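You operate a simulated robot arm through the tools that you are given. There is no shell and no other tool. Be economical: measure what you need, move in short steps, check, and stop when the job is done.

Carry out the task below with a simulated two-armed robot. There is one attempt and no reset: what you move stays moved.

JOB
Pick up the price card from the top of the bottling bench with one hand, pass it to the other hand and put it on the step of pump three.

Only the result counts: the job must be done as asked and must still hold three seconds after the hand-in. Knocking over, shifting, dropping, spilling or breaking anything else fails it.

ROBOT AND FRAMES
Two 7-joint arms with three-finger grippers on one trunk, on a base that drives. Base frame: it is fixed to the floor where the robot stands at the start and does not move with it; the origin is under the middle of the robot, x ahead of it, y to its left, z up; the surface under the hand at the start is at about z = 0.88. Lengths are in m, angles in degrees, forces in N, time in s.
The left shoulder is at the start at [0.042, 0.154, 1.007], the right one opposite. With the tool pointing down near the work surface each hand reaches from about 0.1 to 0.62 m from the robot's upright axis, wherever it stands, measured 20 degrees to its own side. Places, roughly: step of pump three [-2.7, -2.1, 0.3]. Payload 2.69 kg a hand.
The TCP of each hand is the grasp point between the finger pads, 0.029 m short of the fingertips. In the tool frame z runs along the fingers and y along their closing line. The gripper opens to 0.12 m. The gripper's body begins 0.078 m behind the TCP.
Orientation is that of the tool frame in the base frame, as [roll, pitch, yaw] about the fixed x, y, z axes, in that order (R = Rz(yaw) Ry(pitch) Rx(roll)). With the fingers straight down and closing along the base's y, the tool's x points along the base's -x, its y along +y and its z along -z.

CONTROLS
- The arms move only by the tool send_rows. It takes "left_deltas", "right_deltas" or both (then of equal length, played together; a hand with none holds still); each is one flat list of numbers, 7 for each row, row after row: the turn, a rotation vector about the tool's x, y, z in rad, then the shift along the tool's x, y, z in m, then the finger opening in m, from 0 to 0.12. In form: [ax, ay, az, dx, dy, dz, hand, ax, ay, az, dx, dy, dz, hand, ...]. A call has 1 to 10 rows; each row shifts and turns the commanded pose from where the row before left it, along the tool's axes as they then stand. A row lasts 0.2 s, in which the tool goes at most 0.05 m and 8.6 degrees; a call with a longer step from one row to the next is refused whole, and so is a gripper value outside its range. Where a pose cannot be reached the arm comes as near as it can. A force on the tool above 40 N (or 10 N above the force at the start of the call, whichever is more), or a blocked arm, ends the call early, and 0.2 s more pass. The fingers move at their own pace and stop on an object; they squeeze with about 25 N. The grip force told is the motor's: it shows also when the fingers shut on nothing. Time passes only in rows, and 0.2 s behind the last, so rows that do not move let the fingers close. It gives the time, the measured TCP pose, the force on the tool (base axes), the opening and the grip force at its end, in the units of the frame above (readings bear some noise), with the torque about the TCP (base axes, N m) and any sound that the robot's microphone picked up.
- Cameras (640 x 400 px; columns grow to the right, rows downward): "scene" is now at [0.1576, -0.0011, 1.1891]; the picture's right is [-0.01, -1.00, 0.00], its down [-0.25, 0.00, -0.97] and it looks along [0.97, -0.01, -0.25] (base axes); focal length 240 px, centre (320, 200). "left" rides on the left gripper at [0.063, 0, -0.104] in its tool frame; the picture's right is [-0.01, 1.00, 0.00], its down [-0.83, 0.00, -0.56] and it looks along [-0.56, 0.00, 0.83] (tool axes); focal length 275 px, centre (320, 200). "right" rides on the right gripper at [0.063, 0, -0.104] in its tool frame; the picture's right is [0.00, 1.00, 0.00], its down [-0.83, 0.00, -0.56] and it looks along [-0.56, 0.00, 0.83] (tool axes); focal length 275 px, centre (320, 200). There is no depth. A picture from a camera that has moved, and an enlarged one, comes with that camera's place and axes in the base frame and with its lens.
- capture(camera): a new picture of that camera. No time passes.
- slide_trunk(by): slides the trunk up (or, below 0, down) by that many m; the arms and the scene camera ride with it, the base frame stays. It gives what a move gives, with no picture.
- steer(legs): drives the robot by 1 to 6 legs, each [ahead, left, turn to the left] in m, m and degrees, along the robot's own axes; the way and the turn of a leg run together, so that a leg with both is an arc; at most 1.5 m and 180 degrees a leg. The arms and the cameras ride along, it lands a little off, and it stops where it bumps. It gives what a move gives.
- turn_head(pan, tilt): turns the head with the scene camera to pan (to the left, within 80 degrees either way) and tilt (down, from -29 to 69), counted from straight ahead of the robot. It gives what a move gives.
- enlarge(camera, box): a new picture of the part [left, top, right, bottom] of that camera's present view, enlarged. No time passes.
- hand_in(): hands the job in; it is judged then, once.

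Work in short steps. Places have to be worked out from the pictures, the camera data and where the tool is seen: move nearer, look again, correct. Check each grasp and each placing, and mend what went wrong. You have 120 turns and 108 pictures in all, those below and enlarged ones among them. Open the grippers and draw the arms clear of the work before you hand the job in, unless the task says otherwise; then end with one line.

The tools are called as name(argument=value, ...) on one line, values as JSON. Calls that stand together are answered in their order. send_rows: Moves the arms, as the interface text tells. Its arguments: {"type":"object","properties":{"left_deltas":{"type":"array","items":{"type":"number"}},"right_deltas":{"type":"array","items":{"type":"number"}}},"required":[]} The other tools are called the same way: slide_trunk (by) slides the trunk up or down; steer (legs) drives the base; turn_head (pan, tilt) turns the head that bears the scene camera; capture (camera) takes a picture; enlarge (camera, box) takes an enlarged picture of a part of a camera's view; hand_in () hands the job in.

At the start:

```text
clock: 0.0
left_tcp_pos: [0.3844, 0.1292, 1.0819]
left_tool_rot: [179.9, 0.1, -179.9]
left_wrist_force: [0.8, -0.2, 0.3]
left_moment: [0.03, 0.03, -0.01]
left_opening: 0.1201
left_gripper_force: 0.1
right_tcp_pos: [0.3561, -0.1937, 1.1262]
right_tool_rot: [179.9, 0.0, 180.0]
right_wrist_force: [0.3, 0.5, -0.4]
right_moment: [0.01, -0.01, 0.03]
right_opening: 0.12
right_gripper_force: 0.1
trunk travel left (down, up): [-0.375, 0.063]
robot x, y, heading: [0.001, 0.0015, 0.1]
head pan, tilt: [-0.5, 14.3]
```

scene: 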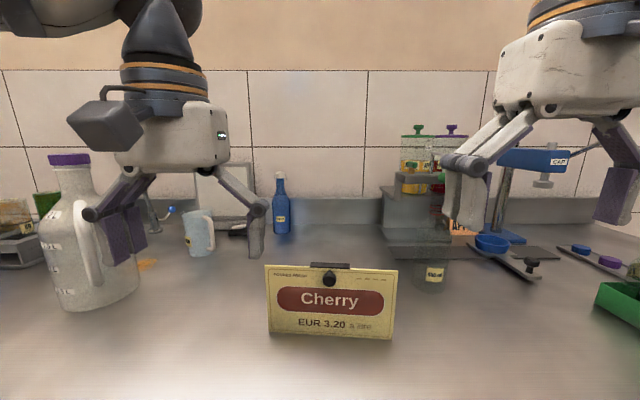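
right: 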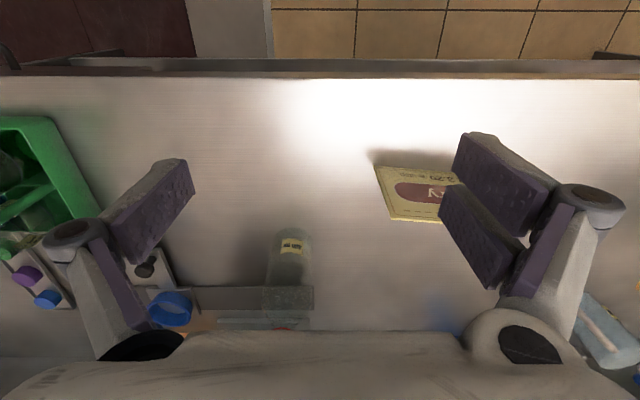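
left: 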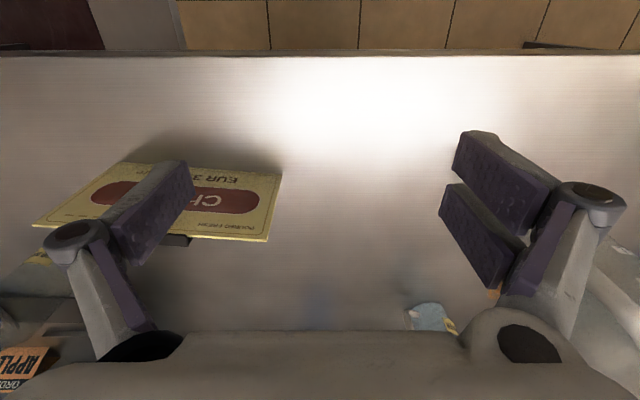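

The card stands (leaning) in front of the robot with a dark clip at its top. I enlarge it to see its build.

enlarge(camera="scene", box=[230, 230, 430, 355])

enlarge(camera="left", box=[0, 130, 320, 330])

turn_head(pan=-80, tilt=20)

capture(camera="scene")

```text
3.20 times, centred on (330, 292) of scene
camera zoom: at [0.1576, -0.0011, 1.1891], right [-0.01, -1.0, 0.0], down [-0.25, 0.0, -0.97], along [0.97, -0.01, -0.25], focal length 769 px, centre (288, -96)
```

zoom: 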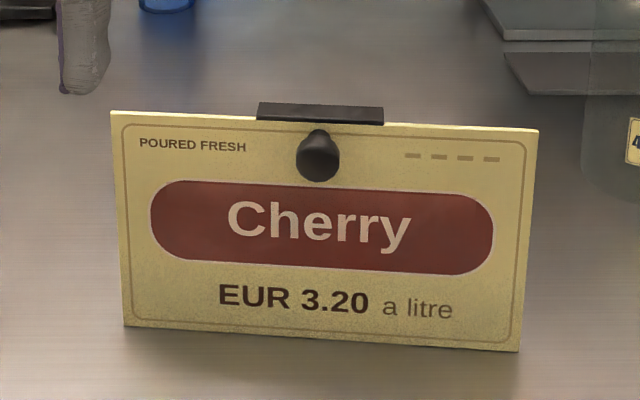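

```text
2.00 times, centred on (160, 230) of left
camera zoom: at [0.3213, 0.1304, 1.1852], right [0.0, 1.0, 0.0], down [0.83, 0.0, 0.56], along [0.56, 0.0, -0.83], focal length 551 px, centre (640, 140)
```

zoom: 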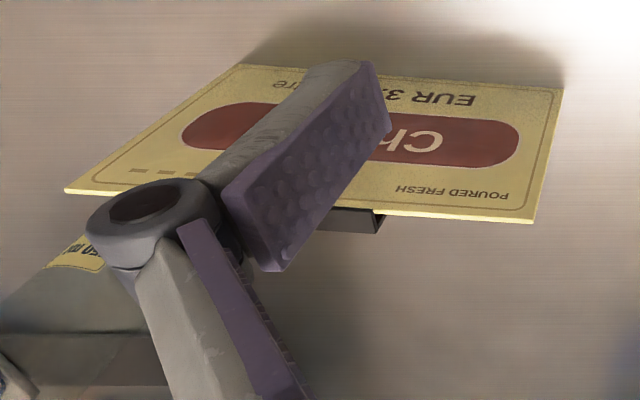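

```text
clock: 1.5
left_tcp_pos: [0.3863, 0.1305, 1.0809]
left_tool_rot: [179.9, 0.1, -179.9]
left_wrist_force: [-0.8, -0.3, 0.6]
left_moment: [-0.02, -0.01, 0.02]
left_opening: 0.12
left_gripper_force: 0.2
right_tcp_pos: [0.3569, -0.1934, 1.1258]
right_tool_rot: [-179.9, 0.0, -180.0]
right_wrist_force: [-0.5, 0.0, -0.8]
right_moment: [-0.01, -0.03, -0.02]
right_opening: 0.1199
right_gripper_force: 0.0
trunk travel left (down, up): [-0.375, 0.063]
robot x, y, heading: [0.0036, 0.0008, -0.1]
head pan, tilt: [-80.0, 20.0]
```

```text
102 pictures are left
camera scene: at [0.0805, -0.092, 1.1799], right [-0.98, -0.17, 0.0], down [-0.06, 0.34, -0.94], along [0.16, -0.93, -0.34], focal length 240 px, centre (320, 200)
```

scene: 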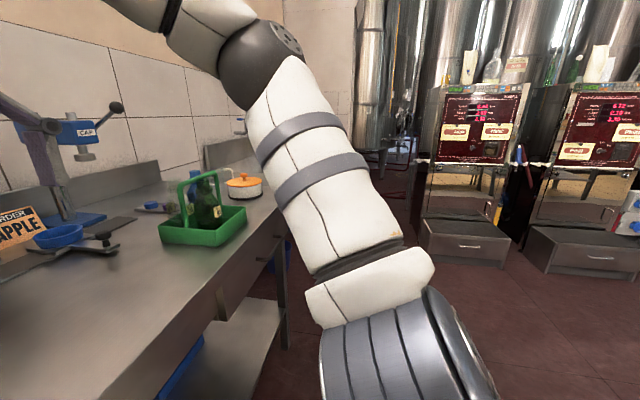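

The card stands almost upright: top edge from about (0.496, 0.082) to (0.477, -0.121) at z 0.997, about 0.2 x 0.12, yaw about -5°. I turn both hands so the fingers close across its thickness, cameras outward.

send_rows(left_deltas=[0, 0, 0.148, 0, 0, 0, 0.12, 0, 0, 0.148, 0, 0, 0, 0.12, 0, 0, 0.148, 0, 0, 0, 0.12, 0, 0, 0.148, 0, 0, 0, 0.12, 0, 0, 0.148, 0, 0, 0, 0.12, 0, 0, 0.148, 0, 0, 0, 0.12, 0, 0, 0.148, 0, 0, 0, 0.12, 0, 0, 0.148, 0, 0, 0, 0.12, 0, 0, 0.148, 0, 0, 0, 0.12, 0, 0, 0.148, 0, 0, 0, 0.12], right_deltas=[0, 0, -0.1478, 0, 0, 0, 0.12, 0, 0, -0.1478, 0, 0, 0, 0.12, 0, 0, -0.1478, 0, 0, 0, 0.12, 0, 0, -0.1478, 0, 0, 0, 0.12, 0, 0, -0.1478, 0, 0, 0, 0.12, 0, 0, -0.1478, 0, 0, 0, 0.12, 0, 0, -0.1478, 0, 0, 0, 0.12, 0, 0, -0.1478, 0, 0, 0, 0.12, 0, 0, -0.1478, 0, 0, 0, 0.12, 0, 0, -0.1478, 0, 0, 0, 0.12])

turn_head(pan=0, tilt=30)

capture(camera="left")

capture(camera="right")

capture(camera="scene")

```text
clock: 3.7
left_tcp_pos: [0.3846, 0.1313, 1.0828]
left_tool_rot: [179.9, -0.1, 95.1]
left_wrist_force: [0.1, 0.6, -0.1]
left_moment: [0.0, 0.01, 0.0]
left_opening: 0.12
left_gripper_force: 0.1
right_tcp_pos: [0.3574, -0.1927, 1.127]
right_tool_rot: [179.9, 0.0, -95.2]
right_wrist_force: [-0.1, 0.2, 0.4]
right_moment: [0.02, 0.01, -0.04]
right_opening: 0.1202
right_gripper_force: 0.1
trunk travel left (down, up): [-0.375, 0.063]
robot x, y, heading: [0.0026, 0.0025, 0.0]
head pan, tilt: [-80.0, 20.0]
```

```text
clock: 5.3
left_tcp_pos: [0.3851, 0.1314, 1.0818]
left_tool_rot: [179.9, 0.0, 95.4]
left_wrist_force: [0.0, -0.1, 0.4]
left_moment: [-0.01, -0.02, 0.01]
left_opening: 0.12
left_gripper_force: 0.1
right_tcp_pos: [0.3577, -0.1935, 1.1269]
right_tool_rot: [-180.0, -0.1, -95.4]
right_wrist_force: [0.0, -1.1, 0.6]
right_moment: [-0.03, 0.01, 0.02]
right_opening: 0.1199
right_gripper_force: 0.2
trunk travel left (down, up): [-0.375, 0.063]
robot x, y, heading: [0.0009, 0.0007, -0.1]
head pan, tilt: [0.0, 30.0]
```

```text
101 pictures are left
camera left: at [0.3795, 0.1932, 1.1856], right [1.0, 0.09, 0.0], down [0.07, -0.83, 0.56], along [0.05, -0.55, -0.83], focal length 275 px, centre (320, 200)
```

left: 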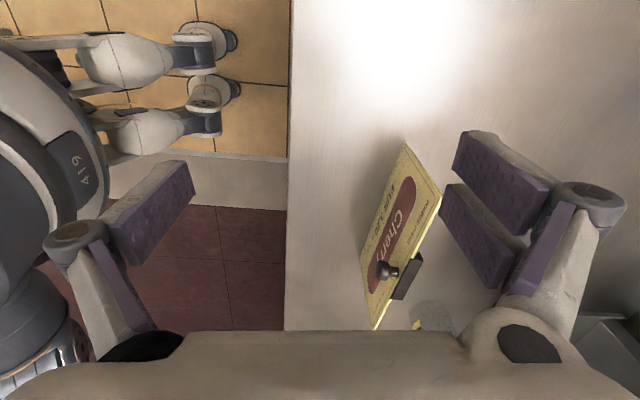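

```text
100 pictures are left
camera right: at [0.3523, -0.2559, 1.2312], right [-1.0, 0.09, 0.0], down [0.07, 0.83, 0.56], along [0.05, 0.55, -0.83], focal length 275 px, centre (320, 200)
```

right: 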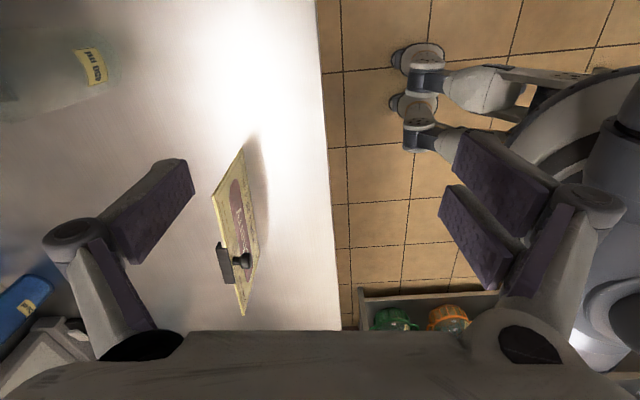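

```text
99 pictures are left
camera scene: at [0.1547, -0.0004, 1.1638], right [0.0, -1.0, 0.0], down [-0.5, 0.0, -0.87], along [0.87, 0.0, -0.5], focal length 240 px, centre (320, 200)
```

scene: 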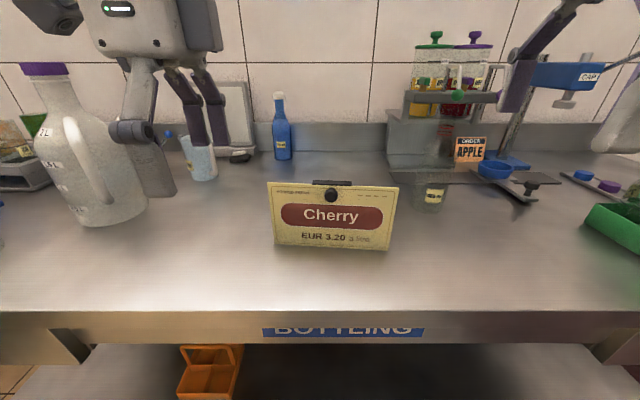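

The card is a thin upright plate with a clip on its back and a knob in front, both central. I bring the open left hand above the left part of its top edge (about x 0.493, y 0.05).

send_rows(left_deltas=[0, 0, 0.0935, 0, 0, 0, 0.12, 0, 0, 0.0935, 0, 0, 0, 0.12, 0, 0, 0, -0.0236, 0.0384, 0, 0.12, 0, 0, 0, -0.0236, 0.0384, 0, 0.12, 0, 0, 0, -0.0236, 0.0384, 0, 0.12])

capture(camera="left")

capture(camera="scene")

capture(camera="right")

```text
clock: 6.5
left_tcp_pos: [0.4927, 0.046, 1.0783]
left_tool_rot: [-179.7, -0.2, 84.2]
left_wrist_force: [0.7, -1.2, 0.6]
left_moment: [0.12, 0.03, -0.03]
left_opening: 0.12
left_gripper_force: 0.0
right_tcp_pos: [0.3597, -0.1943, 1.1262]
right_tool_rot: [179.9, 0.0, -95.3]
right_wrist_force: [0.4, 1.0, 0.7]
right_moment: [-0.01, -0.02, 0.02]
right_opening: 0.1197
right_gripper_force: 0.0
trunk travel left (down, up): [-0.375, 0.063]
robot x, y, heading: [-0.0026, 0.0028, 0.1]
head pan, tilt: [0.0, 30.0]
```

```text
98 pictures are left
camera left: at [0.4983, 0.1087, 1.1826], right [0.99, -0.11, -0.01], down [-0.08, -0.83, 0.55], along [-0.06, -0.55, -0.83], focal length 275 px, centre (320, 200)
```

left: 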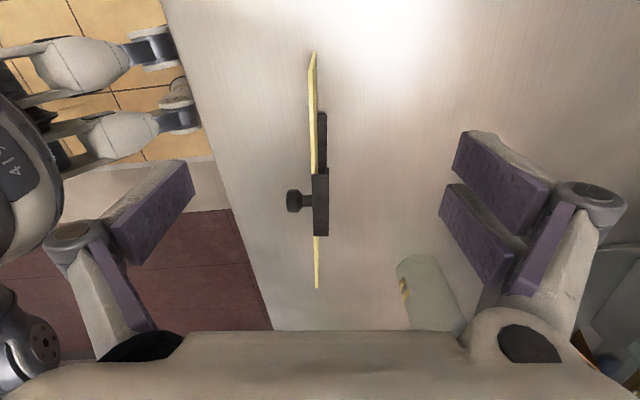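

```text
97 pictures are left
camera scene: at [0.1567, -0.0021, 1.1635], right [0.0, -1.0, 0.0], down [-0.5, 0.0, -0.86], along [0.86, 0.0, -0.5], focal length 240 px, centre (320, 200)
```

scene: 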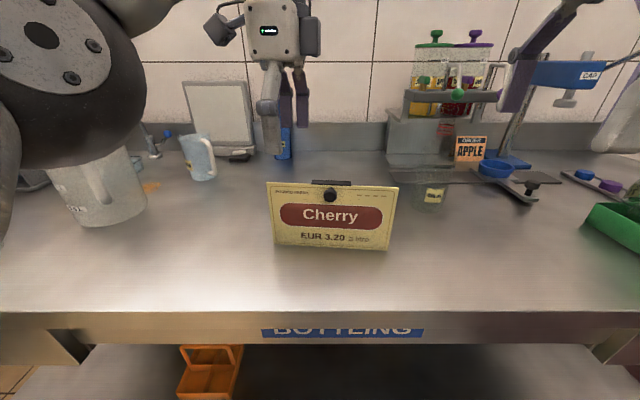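

```text
96 pictures are left
camera right: at [0.3547, -0.2579, 1.2301], right [-1.0, 0.09, 0.0], down [0.07, 0.83, 0.56], along [0.05, 0.56, -0.83], focal length 275 px, centre (320, 200)
```

right: 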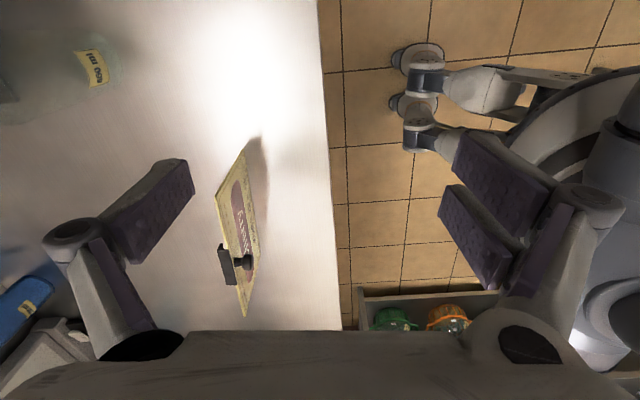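

The fingers straddle the plate, which is seen edge-on. I enlarge to understand the dark part on the back.

enlarge(camera="left", box=[240, 40, 400, 300])

```text
1.54 times, centred on (320, 170) of left
camera zoom: at [0.4983, 0.1087, 1.1826], right [0.99, -0.11, -0.01], down [-0.08, -0.83, 0.55], along [-0.06, -0.55, -0.83], focal length 424 px, centre (320, 246)
```

zoom: 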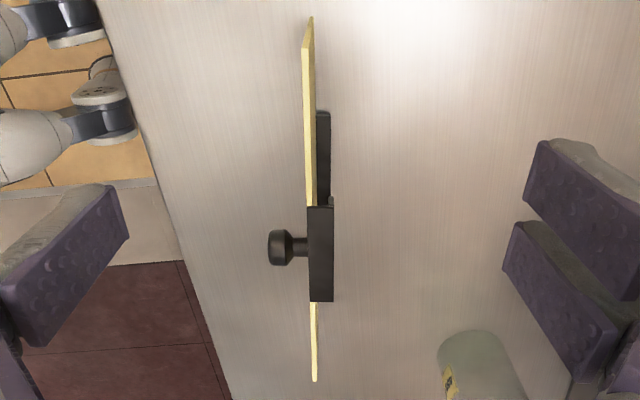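

The plate sits about 3 mm toward the robot from the finger centre; I correct that and descend so that the fingertips reach about 5 cm below the top edge.

send_rows(left_deltas=[0, 0, 0, 0.004, -0.003, 0.03, 0.12, 0, 0, 0, 0, 0, 0.035, 0.12, 0, 0, 0, 0, 0, 0.035, 0.08])

capture(camera="left")

capture(camera="scene")

```text
clock: 7.3
left_tcp_pos: [0.4901, 0.051, 0.9828]
left_tool_rot: [179.9, 0.0, 84.7]
left_wrist_force: [0.9, -0.4, -0.2]
left_moment: [0.02, 0.02, 0.02]
left_opening: 0.0801
left_gripper_force: 0.1
right_tcp_pos: [0.3576, -0.193, 1.1267]
right_tool_rot: [180.0, 0.0, -95.3]
right_wrist_force: [0.6, -0.7, -0.3]
right_moment: [0.02, 0.03, 0.0]
right_opening: 0.1196
right_gripper_force: 0.0
trunk travel left (down, up): [-0.375, 0.063]
robot x, y, heading: [-0.0024, 0.0013, 0.0]
head pan, tilt: [0.0, 30.0]
```

```text
94 pictures are left
camera left: at [0.4956, 0.1146, 1.0859], right [1.0, -0.1, 0.0], down [-0.08, -0.83, 0.56], along [-0.05, -0.55, -0.83], focal length 275 px, centre (320, 200)
```

left: 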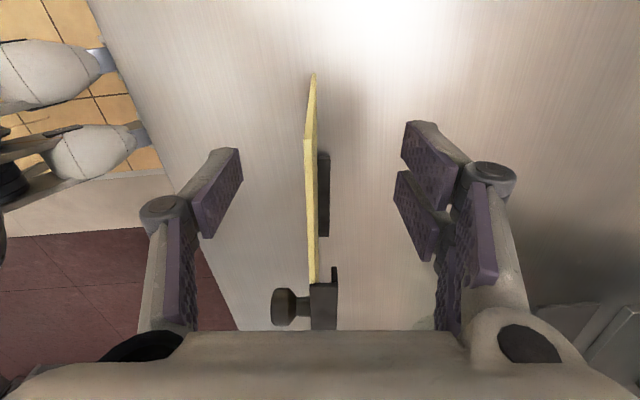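

```text
93 pictures are left
camera scene: at [0.1549, -0.0003, 1.1637], right [0.0, -1.0, 0.0], down [-0.5, 0.0, -0.87], along [0.87, 0.0, -0.5], focal length 240 px, centre (320, 200)
```

scene: 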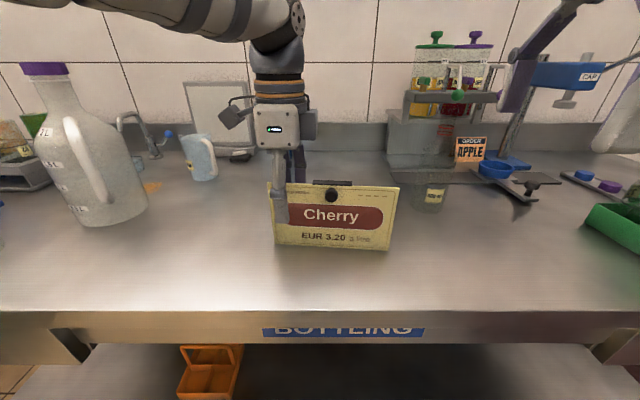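

The plate's edge is still about 3.5 mm to the robot side of the finger centre. I shift, go 8 mm deeper, and close.

send_rows(left_deltas=[0, 0, 0, 0, -0.0035, 0.008, 0.08, 0, 0, 0, 0, 0, 0, 0.04, 0, 0, 0, 0, 0, 0, 0.02])

capture(camera="left")

```text
clock: 8.1
left_tcp_pos: [0.486, 0.0518, 0.9732]
left_tool_rot: [179.9, 0.0, 84.6]
left_wrist_force: [0.1, 0.6, -0.1]
left_moment: [0.02, -0.02, 0.06]
left_opening: 0.0202
left_gripper_force: 0.1
right_tcp_pos: [0.3583, -0.1935, 1.127]
right_tool_rot: [-179.9, 0.0, -95.3]
right_wrist_force: [1.2, 0.1, 0.2]
right_moment: [-0.05, -0.01, 0.0]
right_opening: 0.1198
right_gripper_force: 0.1
trunk travel left (down, up): [-0.375, 0.063]
robot x, y, heading: [-0.001, -0.0025, 0.2]
head pan, tilt: [0.0, 30.0]
```

```text
92 pictures are left
camera left: at [0.4923, 0.115, 1.0779], right [0.99, -0.1, 0.0], down [-0.08, -0.83, 0.56], along [-0.05, -0.55, -0.83], focal length 275 px, centre (320, 200)
```

left: 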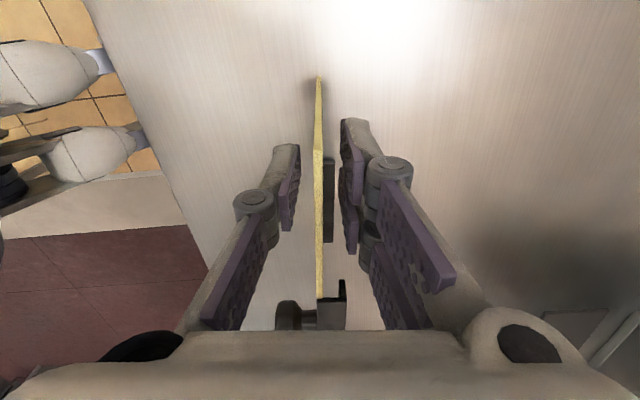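

Well centred now. I close fully and let the fingers squeeze.

send_rows(left_deltas=[0, 0, 0, 0, 0, 0, 0, 0, 0, 0, 0, 0, 0, 0])

capture(camera="left")

```text
clock: 8.7
left_tcp_pos: [0.4867, 0.0531, 0.9734]
left_tool_rot: [179.9, -0.1, 84.5]
left_wrist_force: [-0.2, 0.6, 0.6]
left_moment: [-0.01, 0.0, -0.01]
left_opening: 0.006
left_gripper_force: 25.0
right_tcp_pos: [0.3569, -0.1929, 1.1277]
right_tool_rot: [-180.0, 0.1, -95.3]
right_wrist_force: [1.0, -0.9, 0.4]
right_moment: [0.04, 0.0, 0.01]
right_opening: 0.1202
right_gripper_force: 0.0
trunk travel left (down, up): [-0.375, 0.063]
robot x, y, heading: [-0.0017, 0.0013, 0.1]
head pan, tilt: [0.0, 30.0]
```

```text
91 pictures are left
camera left: at [0.4923, 0.115, 1.0779], right [0.99, -0.1, 0.0], down [-0.08, -0.83, 0.56], along [-0.05, -0.55, -0.83], focal length 275 px, centre (320, 200)
```

left: 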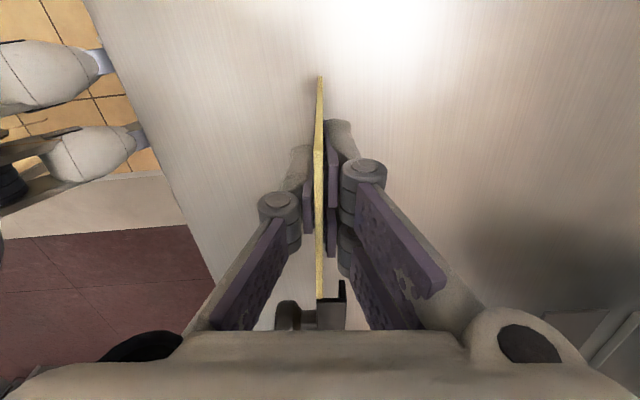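

Grip holds at 6 mm. I lift slowly by 8 cm.

send_rows(left_deltas=[0, 0, 0, 0, 0, -0.01, 0, 0, 0, 0, 0, 0, -0.02, 0, 0, 0, 0, 0, 0, -0.025, 0, 0, 0, 0, 0, 0, -0.025, 0])

capture(camera="scene")

capture(camera="right")

capture(camera="left")

```text
clock: 9.7
left_tcp_pos: [0.4876, 0.052, 1.0545]
left_tool_rot: [-180.0, 0.0, 84.6]
left_wrist_force: [-0.3, 0.4, 0.0]
left_moment: [0.01, 0.0, -0.02]
left_opening: 0.0059
left_gripper_force: 24.8
right_tcp_pos: [0.357, -0.193, 1.1265]
right_tool_rot: [-180.0, -0.1, -95.2]
right_wrist_force: [-0.3, -0.1, 0.1]
right_moment: [0.02, 0.01, -0.01]
right_opening: 0.1199
right_gripper_force: 0.0
trunk travel left (down, up): [-0.375, 0.063]
robot x, y, heading: [-0.001, 0.0024, -0.1]
head pan, tilt: [0.0, 30.0]
```

```text
90 pictures are left
camera scene: at [0.1547, -0.0004, 1.1638], right [0.0, -1.0, 0.0], down [-0.5, 0.0, -0.87], along [0.87, 0.0, -0.5], focal length 240 px, centre (320, 200)
```

scene: 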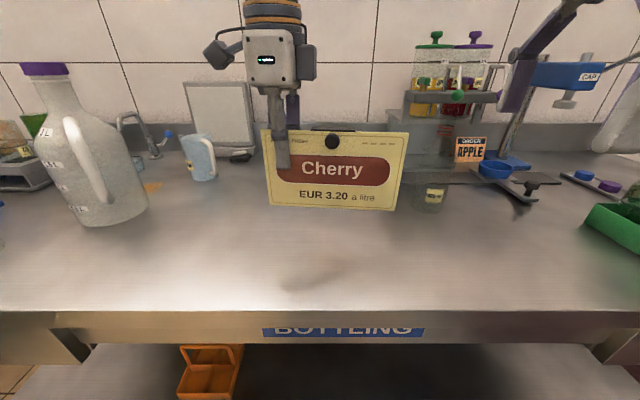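

```text
89 pictures are left
camera right: at [0.3524, -0.256, 1.2312], right [-1.0, 0.09, 0.0], down [0.07, 0.83, 0.56], along [0.05, 0.55, -0.83], focal length 275 px, centre (320, 200)
```

right: 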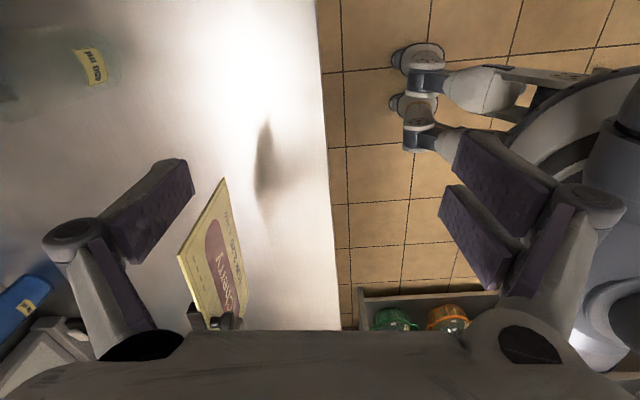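

```text
88 pictures are left
camera left: at [0.4929, 0.1156, 1.1584], right [0.99, -0.1, 0.0], down [-0.08, -0.83, 0.56], along [-0.05, -0.55, -0.83], focal length 275 px, centre (320, 200)
```

left: 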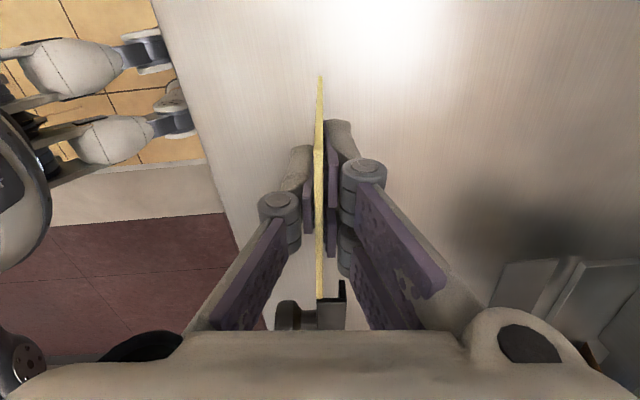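

The card hangs level in the left hand. I bring the open right hand above the right part of its top edge (about x 0.4745, y -0.085).

send_rows(right_deltas=[0, 0, 0, 0, 0, -0.025, 0.12, 0, 0, 0, -0.0296, -0.0268, 0, 0.12, 0, 0, 0, -0.0296, -0.0268, 0, 0.12, 0, 0, 0, -0.0296, -0.0268, 0, 0.12, 0, 0, 0, -0.0296, -0.0268, 0, 0.12])

capture(camera="right")

capture(camera="scene")

```text
clock: 10.9
left_tcp_pos: [0.486, 0.0518, 1.0538]
left_tool_rot: [179.9, -0.2, 84.5]
left_wrist_force: [-0.1, -1.0, -0.2]
left_moment: [0.05, -0.03, 0.0]
left_opening: 0.006
left_gripper_force: 25.3
right_tcp_pos: [0.4545, -0.1036, 1.1355]
right_tool_rot: [180.0, 0.1, -95.3]
right_wrist_force: [-0.3, -0.9, 0.1]
right_moment: [0.04, -0.03, -0.01]
right_opening: 0.1197
right_gripper_force: 0.1
right hand out of reach, approached as far as the arm can: row 1, 5
trunk travel left (down, up): [-0.375, 0.063]
robot x, y, heading: [-0.0021, -0.0026, 0.1]
head pan, tilt: [0.0, 30.0]
```

```text
87 pictures are left
camera right: at [0.4498, -0.1666, 1.239], right [-1.0, 0.09, 0.0], down [0.07, 0.83, 0.56], along [0.05, 0.55, -0.83], focal length 275 px, centre (320, 200)
```

right: 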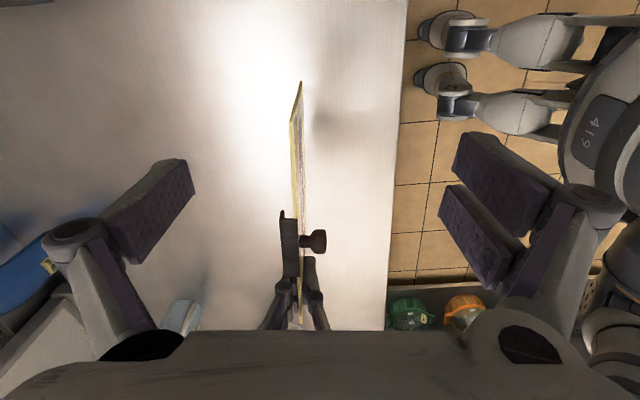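

```text
86 pictures are left
camera scene: at [0.1541, -0.0011, 1.1639], right [0.0, -1.0, 0.0], down [-0.5, 0.0, -0.87], along [0.87, 0.0, -0.5], focal length 240 px, centre (320, 200)
```

scene: 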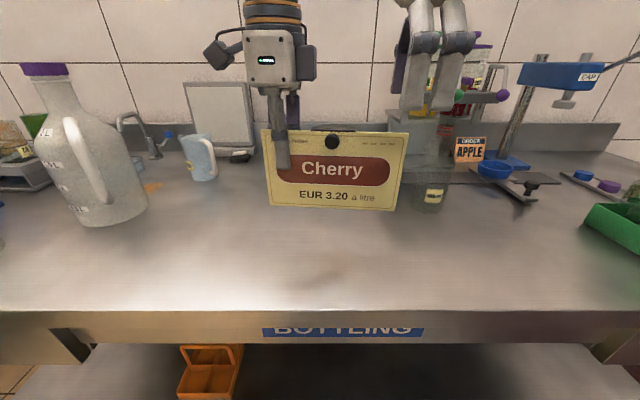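

The right arm is near its reach limit there, so I bring the card 5 cm closer to the robot with the left hand.

send_rows(left_deltas=[0, 0, 0, -0.002, -0.025, 0, 0, 0, 0, 0, -0.002, -0.025, 0, 0, 0, 0, 0, 0, 0, 0, 0], right_deltas=[0, 0, 0, 0, 0.013, 0, 0.12, 0, 0, 0, 0, 0.013, 0, 0.12, 0, 0, 0, 0, 0, 0, 0.12])

capture(camera="right")

```text
clock: 11.7
left_tcp_pos: [0.4372, 0.052, 1.0535]
left_tool_rot: [179.9, 0.0, 84.5]
left_wrist_force: [0.0, 0.1, 0.1]
left_moment: [0.01, 0.01, 0.0]
left_opening: 0.0061
left_gripper_force: 24.9
right_tcp_pos: [0.4287, -0.1025, 1.1358]
right_tool_rot: [-180.0, 0.1, -95.3]
right_wrist_force: [-0.2, -0.2, -0.6]
right_moment: [0.01, 0.0, -0.01]
right_opening: 0.1198
right_gripper_force: 0.0
trunk travel left (down, up): [-0.375, 0.063]
robot x, y, heading: [0.0043, 0.0014, 0.0]
head pan, tilt: [0.0, 30.0]
```

```text
85 pictures are left
camera right: at [0.4234, -0.1642, 1.2403], right [-1.0, 0.09, 0.0], down [0.07, 0.83, 0.56], along [0.05, 0.55, -0.83], focal length 275 px, centre (320, 200)
```

right: 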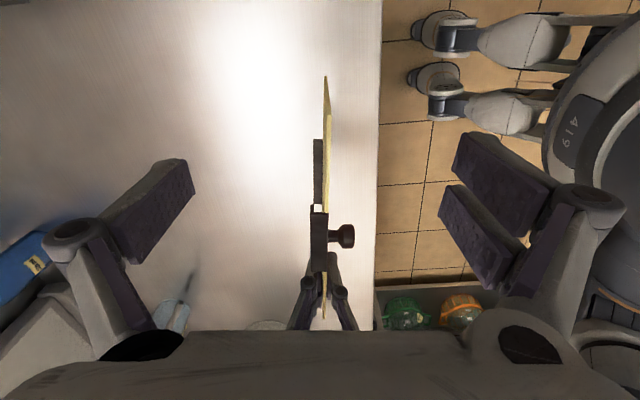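

Plate is now about 5 mm off centre. I correct sideways, shift toward the card's middle by 1.6 cm, and go part way down.

send_rows(right_deltas=[0, 0, 0, -0.0165, 0.005, 0, 0.12, 0, 0, 0, 0, 0, 0.025, 0.12, 0, 0, 0, 0, 0, 0.025, 0.08, 0, 0, 0, 0, 0, 0, 0.08])

capture(camera="right")

capture(camera="scene")

```text
clock: 12.7
left_tcp_pos: [0.4379, 0.0532, 1.0526]
left_tool_rot: [180.0, 0.0, 84.5]
left_wrist_force: [-0.5, 0.2, -0.5]
left_moment: [-0.01, 0.0, 0.0]
left_opening: 0.0058
left_gripper_force: 25.1
right_tcp_pos: [0.4245, -0.0845, 1.0854]
right_tool_rot: [180.0, -0.1, -95.3]
right_wrist_force: [0.7, -0.5, -0.8]
right_moment: [0.0, 0.0, 0.0]
right_opening: 0.0799
right_gripper_force: 0.0
trunk travel left (down, up): [-0.375, 0.063]
robot x, y, heading: [-0.0023, -0.0016, -0.1]
head pan, tilt: [0.0, 30.0]
```

```text
84 pictures are left
camera right: at [0.4206, -0.1456, 1.1907], right [-1.0, 0.09, 0.0], down [0.07, 0.83, 0.56], along [0.05, 0.55, -0.83], focal length 275 px, centre (320, 200)
```

right: 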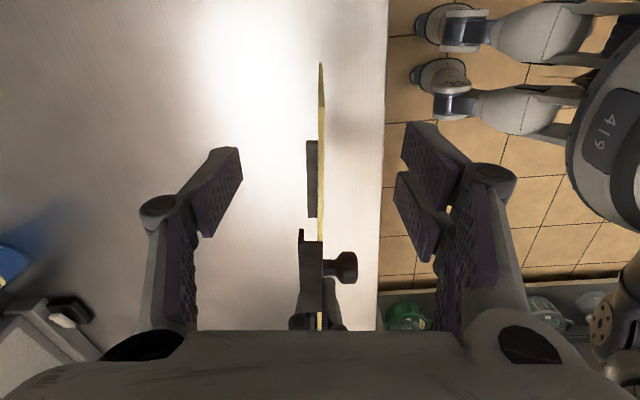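

```text
83 pictures are left
camera scene: at [0.1546, -0.0003, 1.1638], right [0.0, -1.0, 0.0], down [-0.5, 0.0, -0.87], along [0.87, 0.0, -0.5], focal length 240 px, centre (320, 200)
```

scene: 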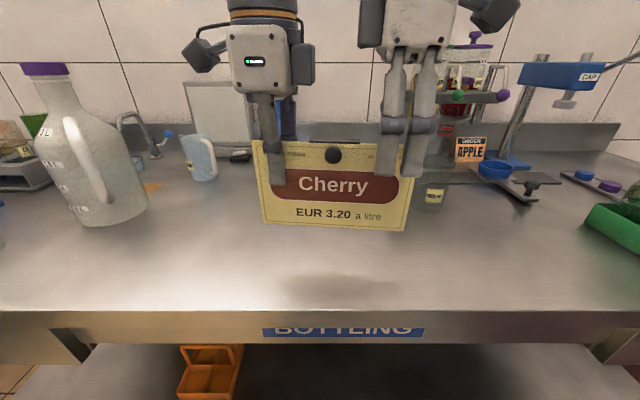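

Centred. I go down the remaining 3 cm and close the right hand.

send_rows(right_deltas=[0, 0, 0, 0, 0, 0.016, 0.08, 0, 0, 0, 0, 0, 0.015, 0.05, 0, 0, 0, 0, 0, 0, 0.025, 0, 0, 0, 0, 0, 0, 0.02])

capture(camera="right")

```text
clock: 13.7
left_tcp_pos: [0.439, 0.0525, 1.0533]
left_tool_rot: [179.9, 0.0, 84.6]
left_wrist_force: [0.2, -0.3, -0.4]
left_moment: [0.06, -0.04, -0.02]
left_opening: 0.0061
left_gripper_force: 24.8
right_tcp_pos: [0.4256, -0.0836, 1.0558]
right_tool_rot: [-180.0, 0.1, -95.3]
right_wrist_force: [0.1, 0.0, 0.1]
right_moment: [0.04, -0.01, -0.03]
right_opening: 0.0201
right_gripper_force: 0.1
trunk travel left (down, up): [-0.375, 0.063]
robot x, y, heading: [-0.0001, 0.0011, -0.4]
head pan, tilt: [0.0, 30.0]
```

```text
82 pictures are left
camera right: at [0.4206, -0.146, 1.1597], right [-1.0, 0.09, 0.0], down [0.07, 0.83, 0.56], along [0.05, 0.55, -0.83], focal length 275 px, centre (320, 200)
```

right: 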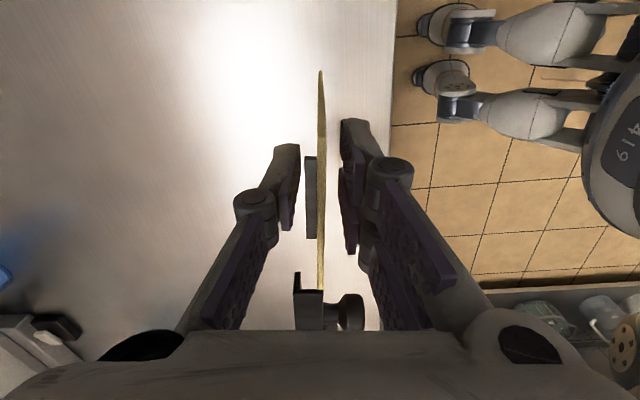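

Centred between the pads. I close the right hand and check.

send_rows(right_deltas=[0, 0, 0, 0, 0, 0, 0, 0, 0, 0, 0, 0, 0, 0, 0, 0, 0, 0, 0, 0, 0])

turn_head(pan=-75, tilt=10)

capture(camera="scene")

capture(camera="right")

```text
clock: 14.5
left_tcp_pos: [0.4373, 0.0545, 1.0531]
left_tool_rot: [179.9, 0.0, 84.5]
left_wrist_force: [0.9, 0.6, 0.5]
left_moment: [-0.09, 0.01, 0.08]
left_opening: 0.0059
left_gripper_force: 25.5
right_tcp_pos: [0.4251, -0.0827, 1.0545]
right_tool_rot: [-179.9, -0.1, -95.3]
right_wrist_force: [-1.0, -0.7, -0.3]
right_moment: [-0.01, 0.01, 0.0]
right_opening: 0.0059
right_gripper_force: 24.7
trunk travel left (down, up): [-0.375, 0.063]
robot x, y, heading: [-0.0033, -0.0013, 0.1]
head pan, tilt: [0.0, 30.0]
```

```text
clock: 15.9
left_tcp_pos: [0.4384, 0.0518, 1.0532]
left_tool_rot: [179.8, 0.0, 84.6]
left_wrist_force: [0.9, 1.4, 1.6]
left_moment: [-0.05, -0.01, 0.08]
left_opening: 0.006
left_gripper_force: 25.2
right_tcp_pos: [0.4248, -0.0829, 1.0544]
right_tool_rot: [179.9, 0.0, -95.3]
right_wrist_force: [-1.2, -0.3, -0.9]
right_moment: [-0.13, 0.0, -0.01]
right_opening: 0.006
right_gripper_force: 24.8
trunk travel left (down, up): [-0.375, 0.063]
robot x, y, heading: [-0.0037, 0.0005, -0.0]
head pan, tilt: [-75.0, 10.0]
```

```text
81 pictures are left
camera scene: at [0.0884, -0.0901, 1.1961], right [-0.97, -0.26, 0.0], down [-0.05, 0.17, -0.98], along [0.26, -0.95, -0.17], focal length 240 px, centre (320, 200)
```

scene: 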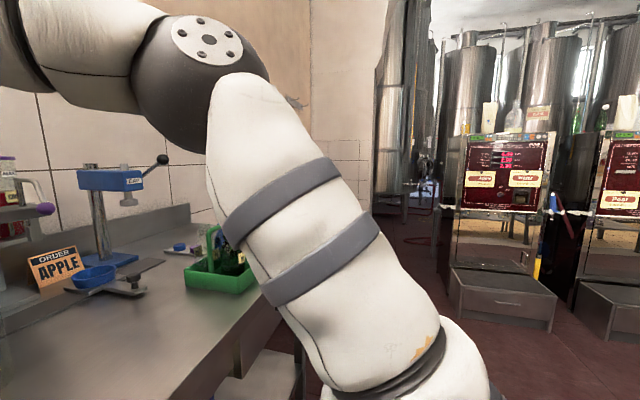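

```text
80 pictures are left
camera right: at [0.4206, -0.146, 1.1597], right [-1.0, 0.09, 0.0], down [0.07, 0.83, 0.56], along [0.05, 0.55, -0.83], focal length 275 px, centre (320, 200)
```

right: 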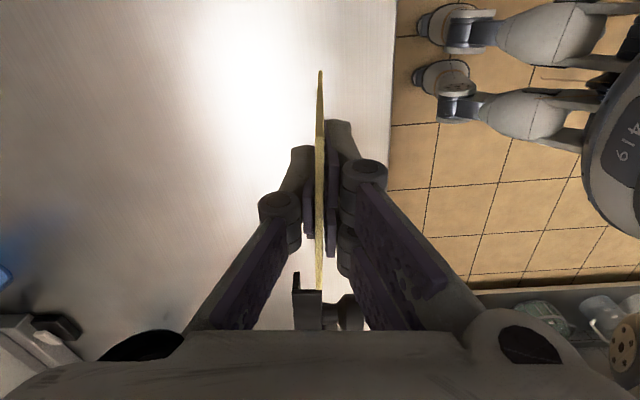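

Both hands hold the card. I open the left hand and raise it clear.

send_rows(left_deltas=[0, 0, 0, 0, 0, 0, 0.03, 0, 0, 0, 0, 0, 0, 0.06, 0, 0, 0, 0, 0, -0.02, 0.06, 0, 0, 0, 0, 0, -0.03, 0.06, 0, 0, 0, 0, 0, -0.03, 0.06, 0, 0, 0, 0.04, 0, 0, 0.06, 0, 0, 0, 0.04, 0, 0, 0.06])

turn_head(pan=0, tilt=30)

capture(camera="scene")

capture(camera="right")

```text
clock: 17.5
left_tcp_pos: [0.4443, 0.134, 1.1349]
left_tool_rot: [179.9, -0.1, 84.5]
left_wrist_force: [-0.4, 0.0, -0.4]
left_moment: [0.0, -0.02, 0.04]
left_opening: 0.0599
left_gripper_force: 0.0
right_tcp_pos: [0.4263, -0.0832, 1.0551]
right_tool_rot: [-180.0, 0.0, -95.4]
right_wrist_force: [0.2, 0.3, 0.3]
right_moment: [0.01, -0.02, 0.0]
right_opening: 0.006
right_gripper_force: 25.0
trunk travel left (down, up): [-0.375, 0.063]
robot x, y, heading: [-0.0001, 0.0008, 0.1]
head pan, tilt: [-75.0, 10.0]
```

```text
clock: 19.0
left_tcp_pos: [0.4438, 0.1329, 1.1354]
left_tool_rot: [179.9, 0.0, 84.5]
left_wrist_force: [-1.2, -0.9, 0.1]
left_moment: [0.0, 0.03, -0.01]
left_opening: 0.0603
left_gripper_force: 0.1
right_tcp_pos: [0.4245, -0.0826, 1.0546]
right_tool_rot: [-180.0, 0.0, -95.3]
right_wrist_force: [-0.6, 0.3, -0.5]
right_moment: [-0.01, 0.03, 0.01]
right_opening: 0.006
right_gripper_force: 25.2
trunk travel left (down, up): [-0.375, 0.063]
robot x, y, heading: [0.0016, 0.0017, 0.1]
head pan, tilt: [0.0, 30.0]
```

```text
79 pictures are left
camera scene: at [0.1547, -0.0004, 1.1638], right [0.0, -1.0, 0.0], down [-0.5, 0.0, -0.87], along [0.87, 0.0, -0.5], focal length 240 px, centre (320, 200)
```

scene: 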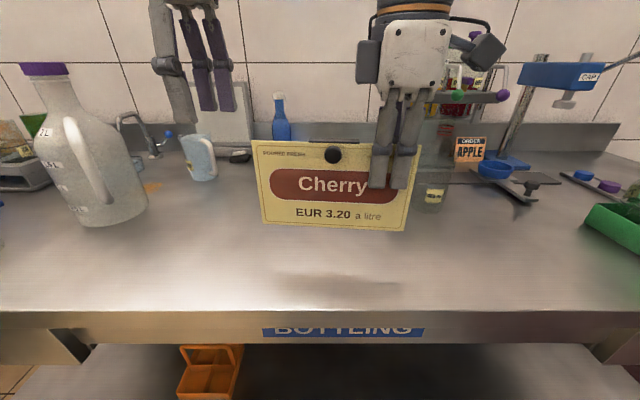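

```text
78 pictures are left
camera right: at [0.4205, -0.146, 1.1597], right [-1.0, 0.09, 0.0], down [0.07, 0.83, 0.56], along [0.05, 0.55, -0.83], focal length 275 px, centre (320, 200)
```

right: 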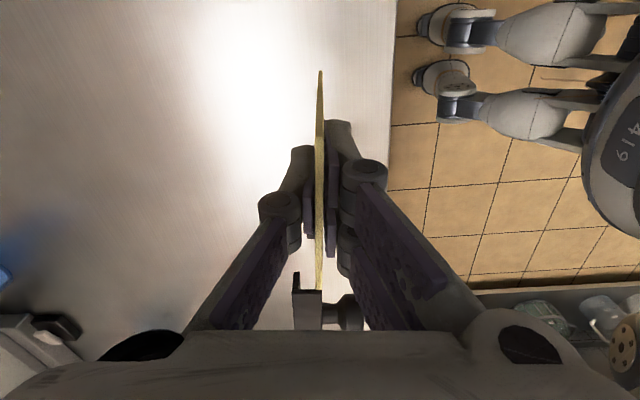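

The right hand alone now holds the card. I back off the bench by 0.5 m, then turn toward the pumps and look.

steer(legs=[[-0.5, 0, 0]])

turn_head(pan=-78, tilt=15)

capture(camera="scene")

```text
clock: 22.1
left_tcp_pos: [-0.0562, 0.1328, 1.1353]
left_tool_rot: [179.9, -0.1, 84.7]
left_wrist_force: [-0.3, -0.1, -0.3]
left_moment: [-0.01, -0.02, -0.04]
left_opening: 0.0604
left_gripper_force: 0.0
right_tcp_pos: [-0.0754, -0.0828, 1.0548]
right_tool_rot: [-179.9, 0.0, -95.1]
right_wrist_force: [0.6, -0.8, -1.2]
right_moment: [-0.01, 0.01, 0.0]
right_opening: 0.0061
right_gripper_force: 24.8
trunk travel left (down, up): [-0.375, 0.063]
robot x, y, heading: [-0.499, -0.0007, 0.3]
head pan, tilt: [0.0, 30.0]
stopped in leg 1: the robot was blocked; the commanded pose is now the measured one
```

```text
clock: 23.6
left_tcp_pos: [-0.0577, 0.1334, 1.1349]
left_tool_rot: [179.9, 0.0, 84.7]
left_wrist_force: [0.8, 1.1, -1.0]
left_moment: [-0.01, 0.02, -0.01]
left_opening: 0.0602
left_gripper_force: 0.1
right_tcp_pos: [-0.0758, -0.0832, 1.0564]
right_tool_rot: [179.9, 0.0, -95.1]
right_wrist_force: [-0.1, -0.7, -0.5]
right_moment: [-0.06, -0.01, 0.0]
right_opening: 0.0061
right_gripper_force: 24.5
trunk travel left (down, up): [-0.375, 0.063]
robot x, y, heading: [-0.5022, -0.003, 0.4]
head pan, tilt: [-78.0, 15.0]
```

```text
77 pictures are left
camera scene: at [-0.4172, -0.0924, 1.188], right [-0.98, -0.21, 0.0], down [-0.05, 0.25, -0.97], along [0.2, -0.94, -0.26], focal length 240 px, centre (320, 200)
```

scene: 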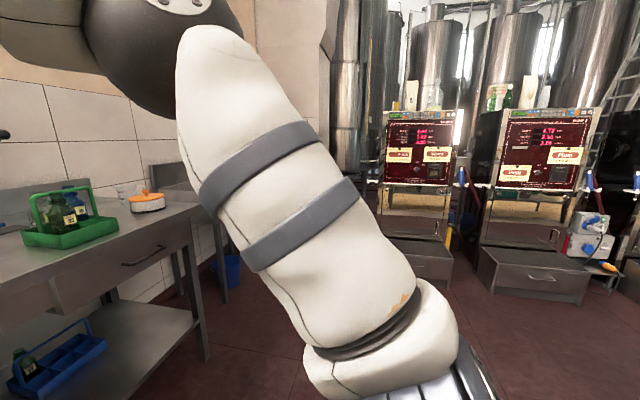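

It reports a block right at the end of the leg, so something may be just behind me. I look on the left side and with a steep tilt.

turn_head(pan=80, tilt=25)

capture(camera="scene")

capture(camera="left")

turn_head(pan=-80, tilt=60)

capture(camera="scene")

```text
clock: 26.1
left_tcp_pos: [-0.0574, 0.1333, 1.1355]
left_tool_rot: [180.0, 0.0, 84.7]
left_wrist_force: [0.6, 1.1, -0.1]
left_moment: [-0.03, 0.0, -0.01]
left_opening: 0.0602
left_gripper_force: 0.0
right_tcp_pos: [-0.0761, -0.0825, 1.0545]
right_tool_rot: [180.0, 0.1, -95.1]
right_wrist_force: [-0.6, -0.3, -0.6]
right_moment: [-0.03, -0.01, 0.0]
right_opening: 0.0059
right_gripper_force: 25.0
trunk travel left (down, up): [-0.375, 0.063]
robot x, y, heading: [-0.5006, 0.0007, 0.1]
head pan, tilt: [80.0, 25.0]
```

```text
76 pictures are left
camera scene: at [-0.4212, 0.0896, 1.1718], right [0.99, -0.17, 0.0], down [-0.07, -0.42, -0.91], along [0.15, 0.89, -0.42], focal length 240 px, centre (320, 200)
```

scene: 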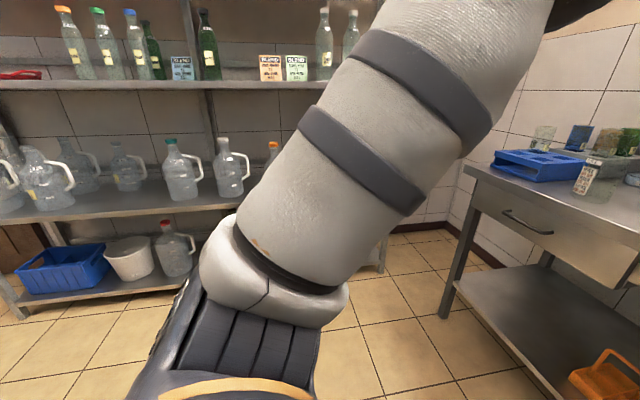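

```text
75 pictures are left
camera left: at [-0.0524, 0.197, 1.2393], right [1.0, -0.1, 0.0], down [-0.08, -0.83, 0.56], along [-0.05, -0.55, -0.83], focal length 275 px, centre (320, 200)
```

left: 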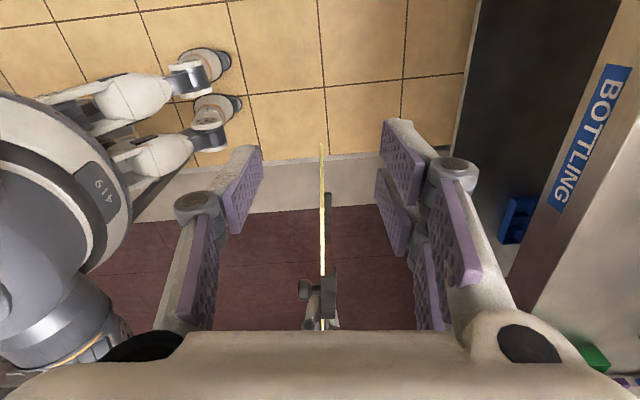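

```text
clock: 28.5
left_tcp_pos: [-0.0578, 0.1329, 1.1354]
left_tool_rot: [179.9, 0.1, 84.7]
left_wrist_force: [0.0, 0.1, -0.6]
left_moment: [-0.01, -0.03, 0.02]
left_opening: 0.06
left_gripper_force: 0.0
right_tcp_pos: [-0.0747, -0.0839, 1.0552]
right_tool_rot: [-180.0, -0.1, -95.1]
right_wrist_force: [0.5, -1.4, -0.6]
right_moment: [-0.01, -0.03, 0.0]
right_opening: 0.006
right_gripper_force: 24.8
trunk travel left (down, up): [-0.375, 0.063]
robot x, y, heading: [-0.5051, -0.0019, 0.1]
head pan, tilt: [-80.0, 60.0]
```

```text
74 pictures are left
camera scene: at [-0.4252, -0.0668, 1.1217], right [-0.98, -0.18, 0.0], down [-0.15, 0.85, -0.5], along [0.09, -0.49, -0.87], focal length 240 px, centre (320, 200)
```

scene: 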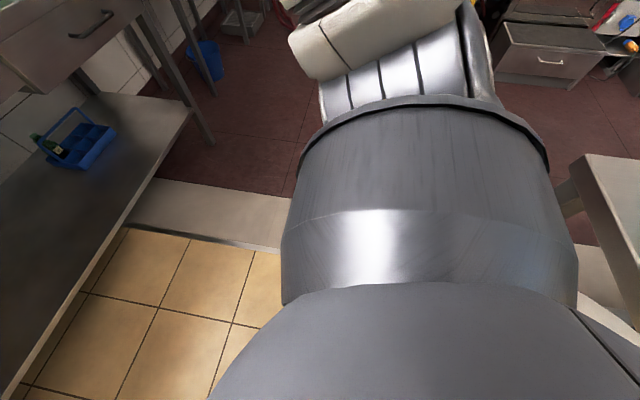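

A counter stands behind me (edge near x -0.73), its corner near y -0.33; the base just touched it. I go a bit ahead and strafe to the right past the corner.

steer(legs=[[0.05, 0, 0], [0, -0.8, 0]])

turn_head(pan=-80, tilt=30)

capture(camera="scene")

```text
clock: 35.7
left_tcp_pos: [-0.0056, -0.6842, 1.1358]
left_tool_rot: [179.9, 0.1, 84.9]
left_wrist_force: [0.5, -0.2, -0.1]
left_moment: [-0.04, -0.02, -0.01]
left_opening: 0.0602
left_gripper_force: 0.1
right_tcp_pos: [-0.0226, -0.8994, 1.0554]
right_tool_rot: [180.0, 0.0, -95.0]
right_wrist_force: [0.2, -0.2, 0.1]
right_moment: [-0.03, 0.01, 0.02]
right_opening: 0.0062
right_gripper_force: 25.0
trunk travel left (down, up): [-0.375, 0.063]
robot x, y, heading: [-0.4475, -0.8156, 0.6]
head pan, tilt: [-80.0, 60.0]
```

```text
clock: 36.7
left_tcp_pos: [-0.0033, -0.6824, 1.1348]
left_tool_rot: [179.9, 0.0, 84.8]
left_wrist_force: [-1.0, -0.5, 0.8]
left_moment: [0.01, -0.02, -0.02]
left_opening: 0.0601
left_gripper_force: 0.0
right_tcp_pos: [-0.0213, -0.8998, 1.0548]
right_tool_rot: [-179.9, 0.0, -95.0]
right_wrist_force: [0.5, -0.6, -1.3]
right_moment: [-0.06, 0.01, -0.02]
right_opening: 0.006
right_gripper_force: 25.4
trunk travel left (down, up): [-0.375, 0.063]
robot x, y, heading: [-0.4466, -0.8164, 0.3]
head pan, tilt: [-80.0, 30.0]
```

```text
73 pictures are left
camera scene: at [-0.3675, -0.9072, 1.1637], right [-0.98, -0.18, 0.0], down [-0.09, 0.49, -0.87], along [0.15, -0.85, -0.5], focal length 240 px, centre (320, 200)
```

scene: 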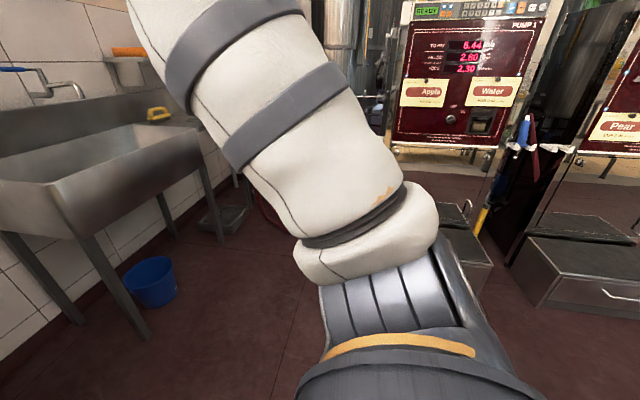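

I see pump 1 and 2 ahead to the right. I turn right 90° to face the pumps and look.

steer(legs=[[0, 0, -90]])

turn_head(pan=-50, tilt=20)

capture(camera="scene")

```text
clock: 40.9
left_tcp_pos: [-0.3187, -1.2641, 1.1353]
left_tool_rot: [180.0, 0.0, -6.0]
left_wrist_force: [-0.4, -0.5, -0.7]
left_moment: [-0.01, 0.02, -0.02]
left_opening: 0.0602
left_gripper_force: 0.0
right_tcp_pos: [-0.5351, -1.2422, 1.0559]
right_tool_rot: [180.0, 0.1, 174.2]
right_wrist_force: [0.2, 0.6, 0.4]
right_moment: [0.02, 0.05, 0.01]
right_opening: 0.0057
right_gripper_force: 25.0
trunk travel left (down, up): [-0.375, 0.063]
robot x, y, heading: [-0.4451, -0.8157, -90.6]
head pan, tilt: [-80.0, 30.0]
```

```text
clock: 41.9
left_tcp_pos: [-0.3189, -1.2651, 1.1339]
left_tool_rot: [179.9, 0.0, -6.1]
left_wrist_force: [-1.5, 0.7, -0.3]
left_moment: [0.0, -0.01, -0.02]
left_opening: 0.0602
left_gripper_force: 0.1
right_tcp_pos: [-0.5347, -1.242, 1.0553]
right_tool_rot: [180.0, 0.0, 174.2]
right_wrist_force: [-0.6, -0.5, -0.5]
right_moment: [-0.02, 0.04, -0.02]
right_opening: 0.0059
right_gripper_force: 24.8
trunk travel left (down, up): [-0.375, 0.063]
robot x, y, heading: [-0.4458, -0.8195, -90.7]
head pan, tilt: [-50.0, 20.0]
```

```text
72 pictures are left
camera scene: at [-0.5201, -0.9414, 1.1798], right [-0.63, 0.77, 0.0], down [0.26, 0.22, -0.94], along [-0.73, -0.6, -0.34], focal length 240 px, centre (320, 200)
```

scene: 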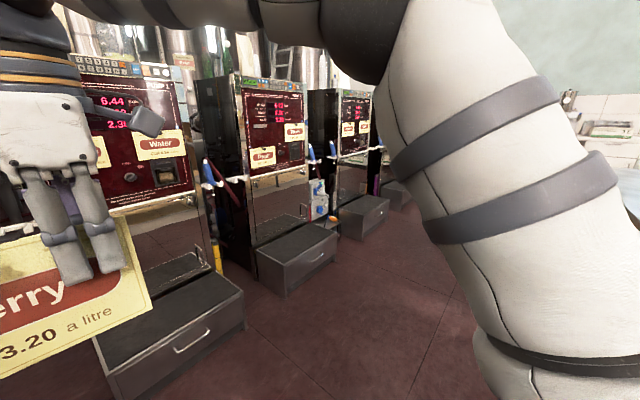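

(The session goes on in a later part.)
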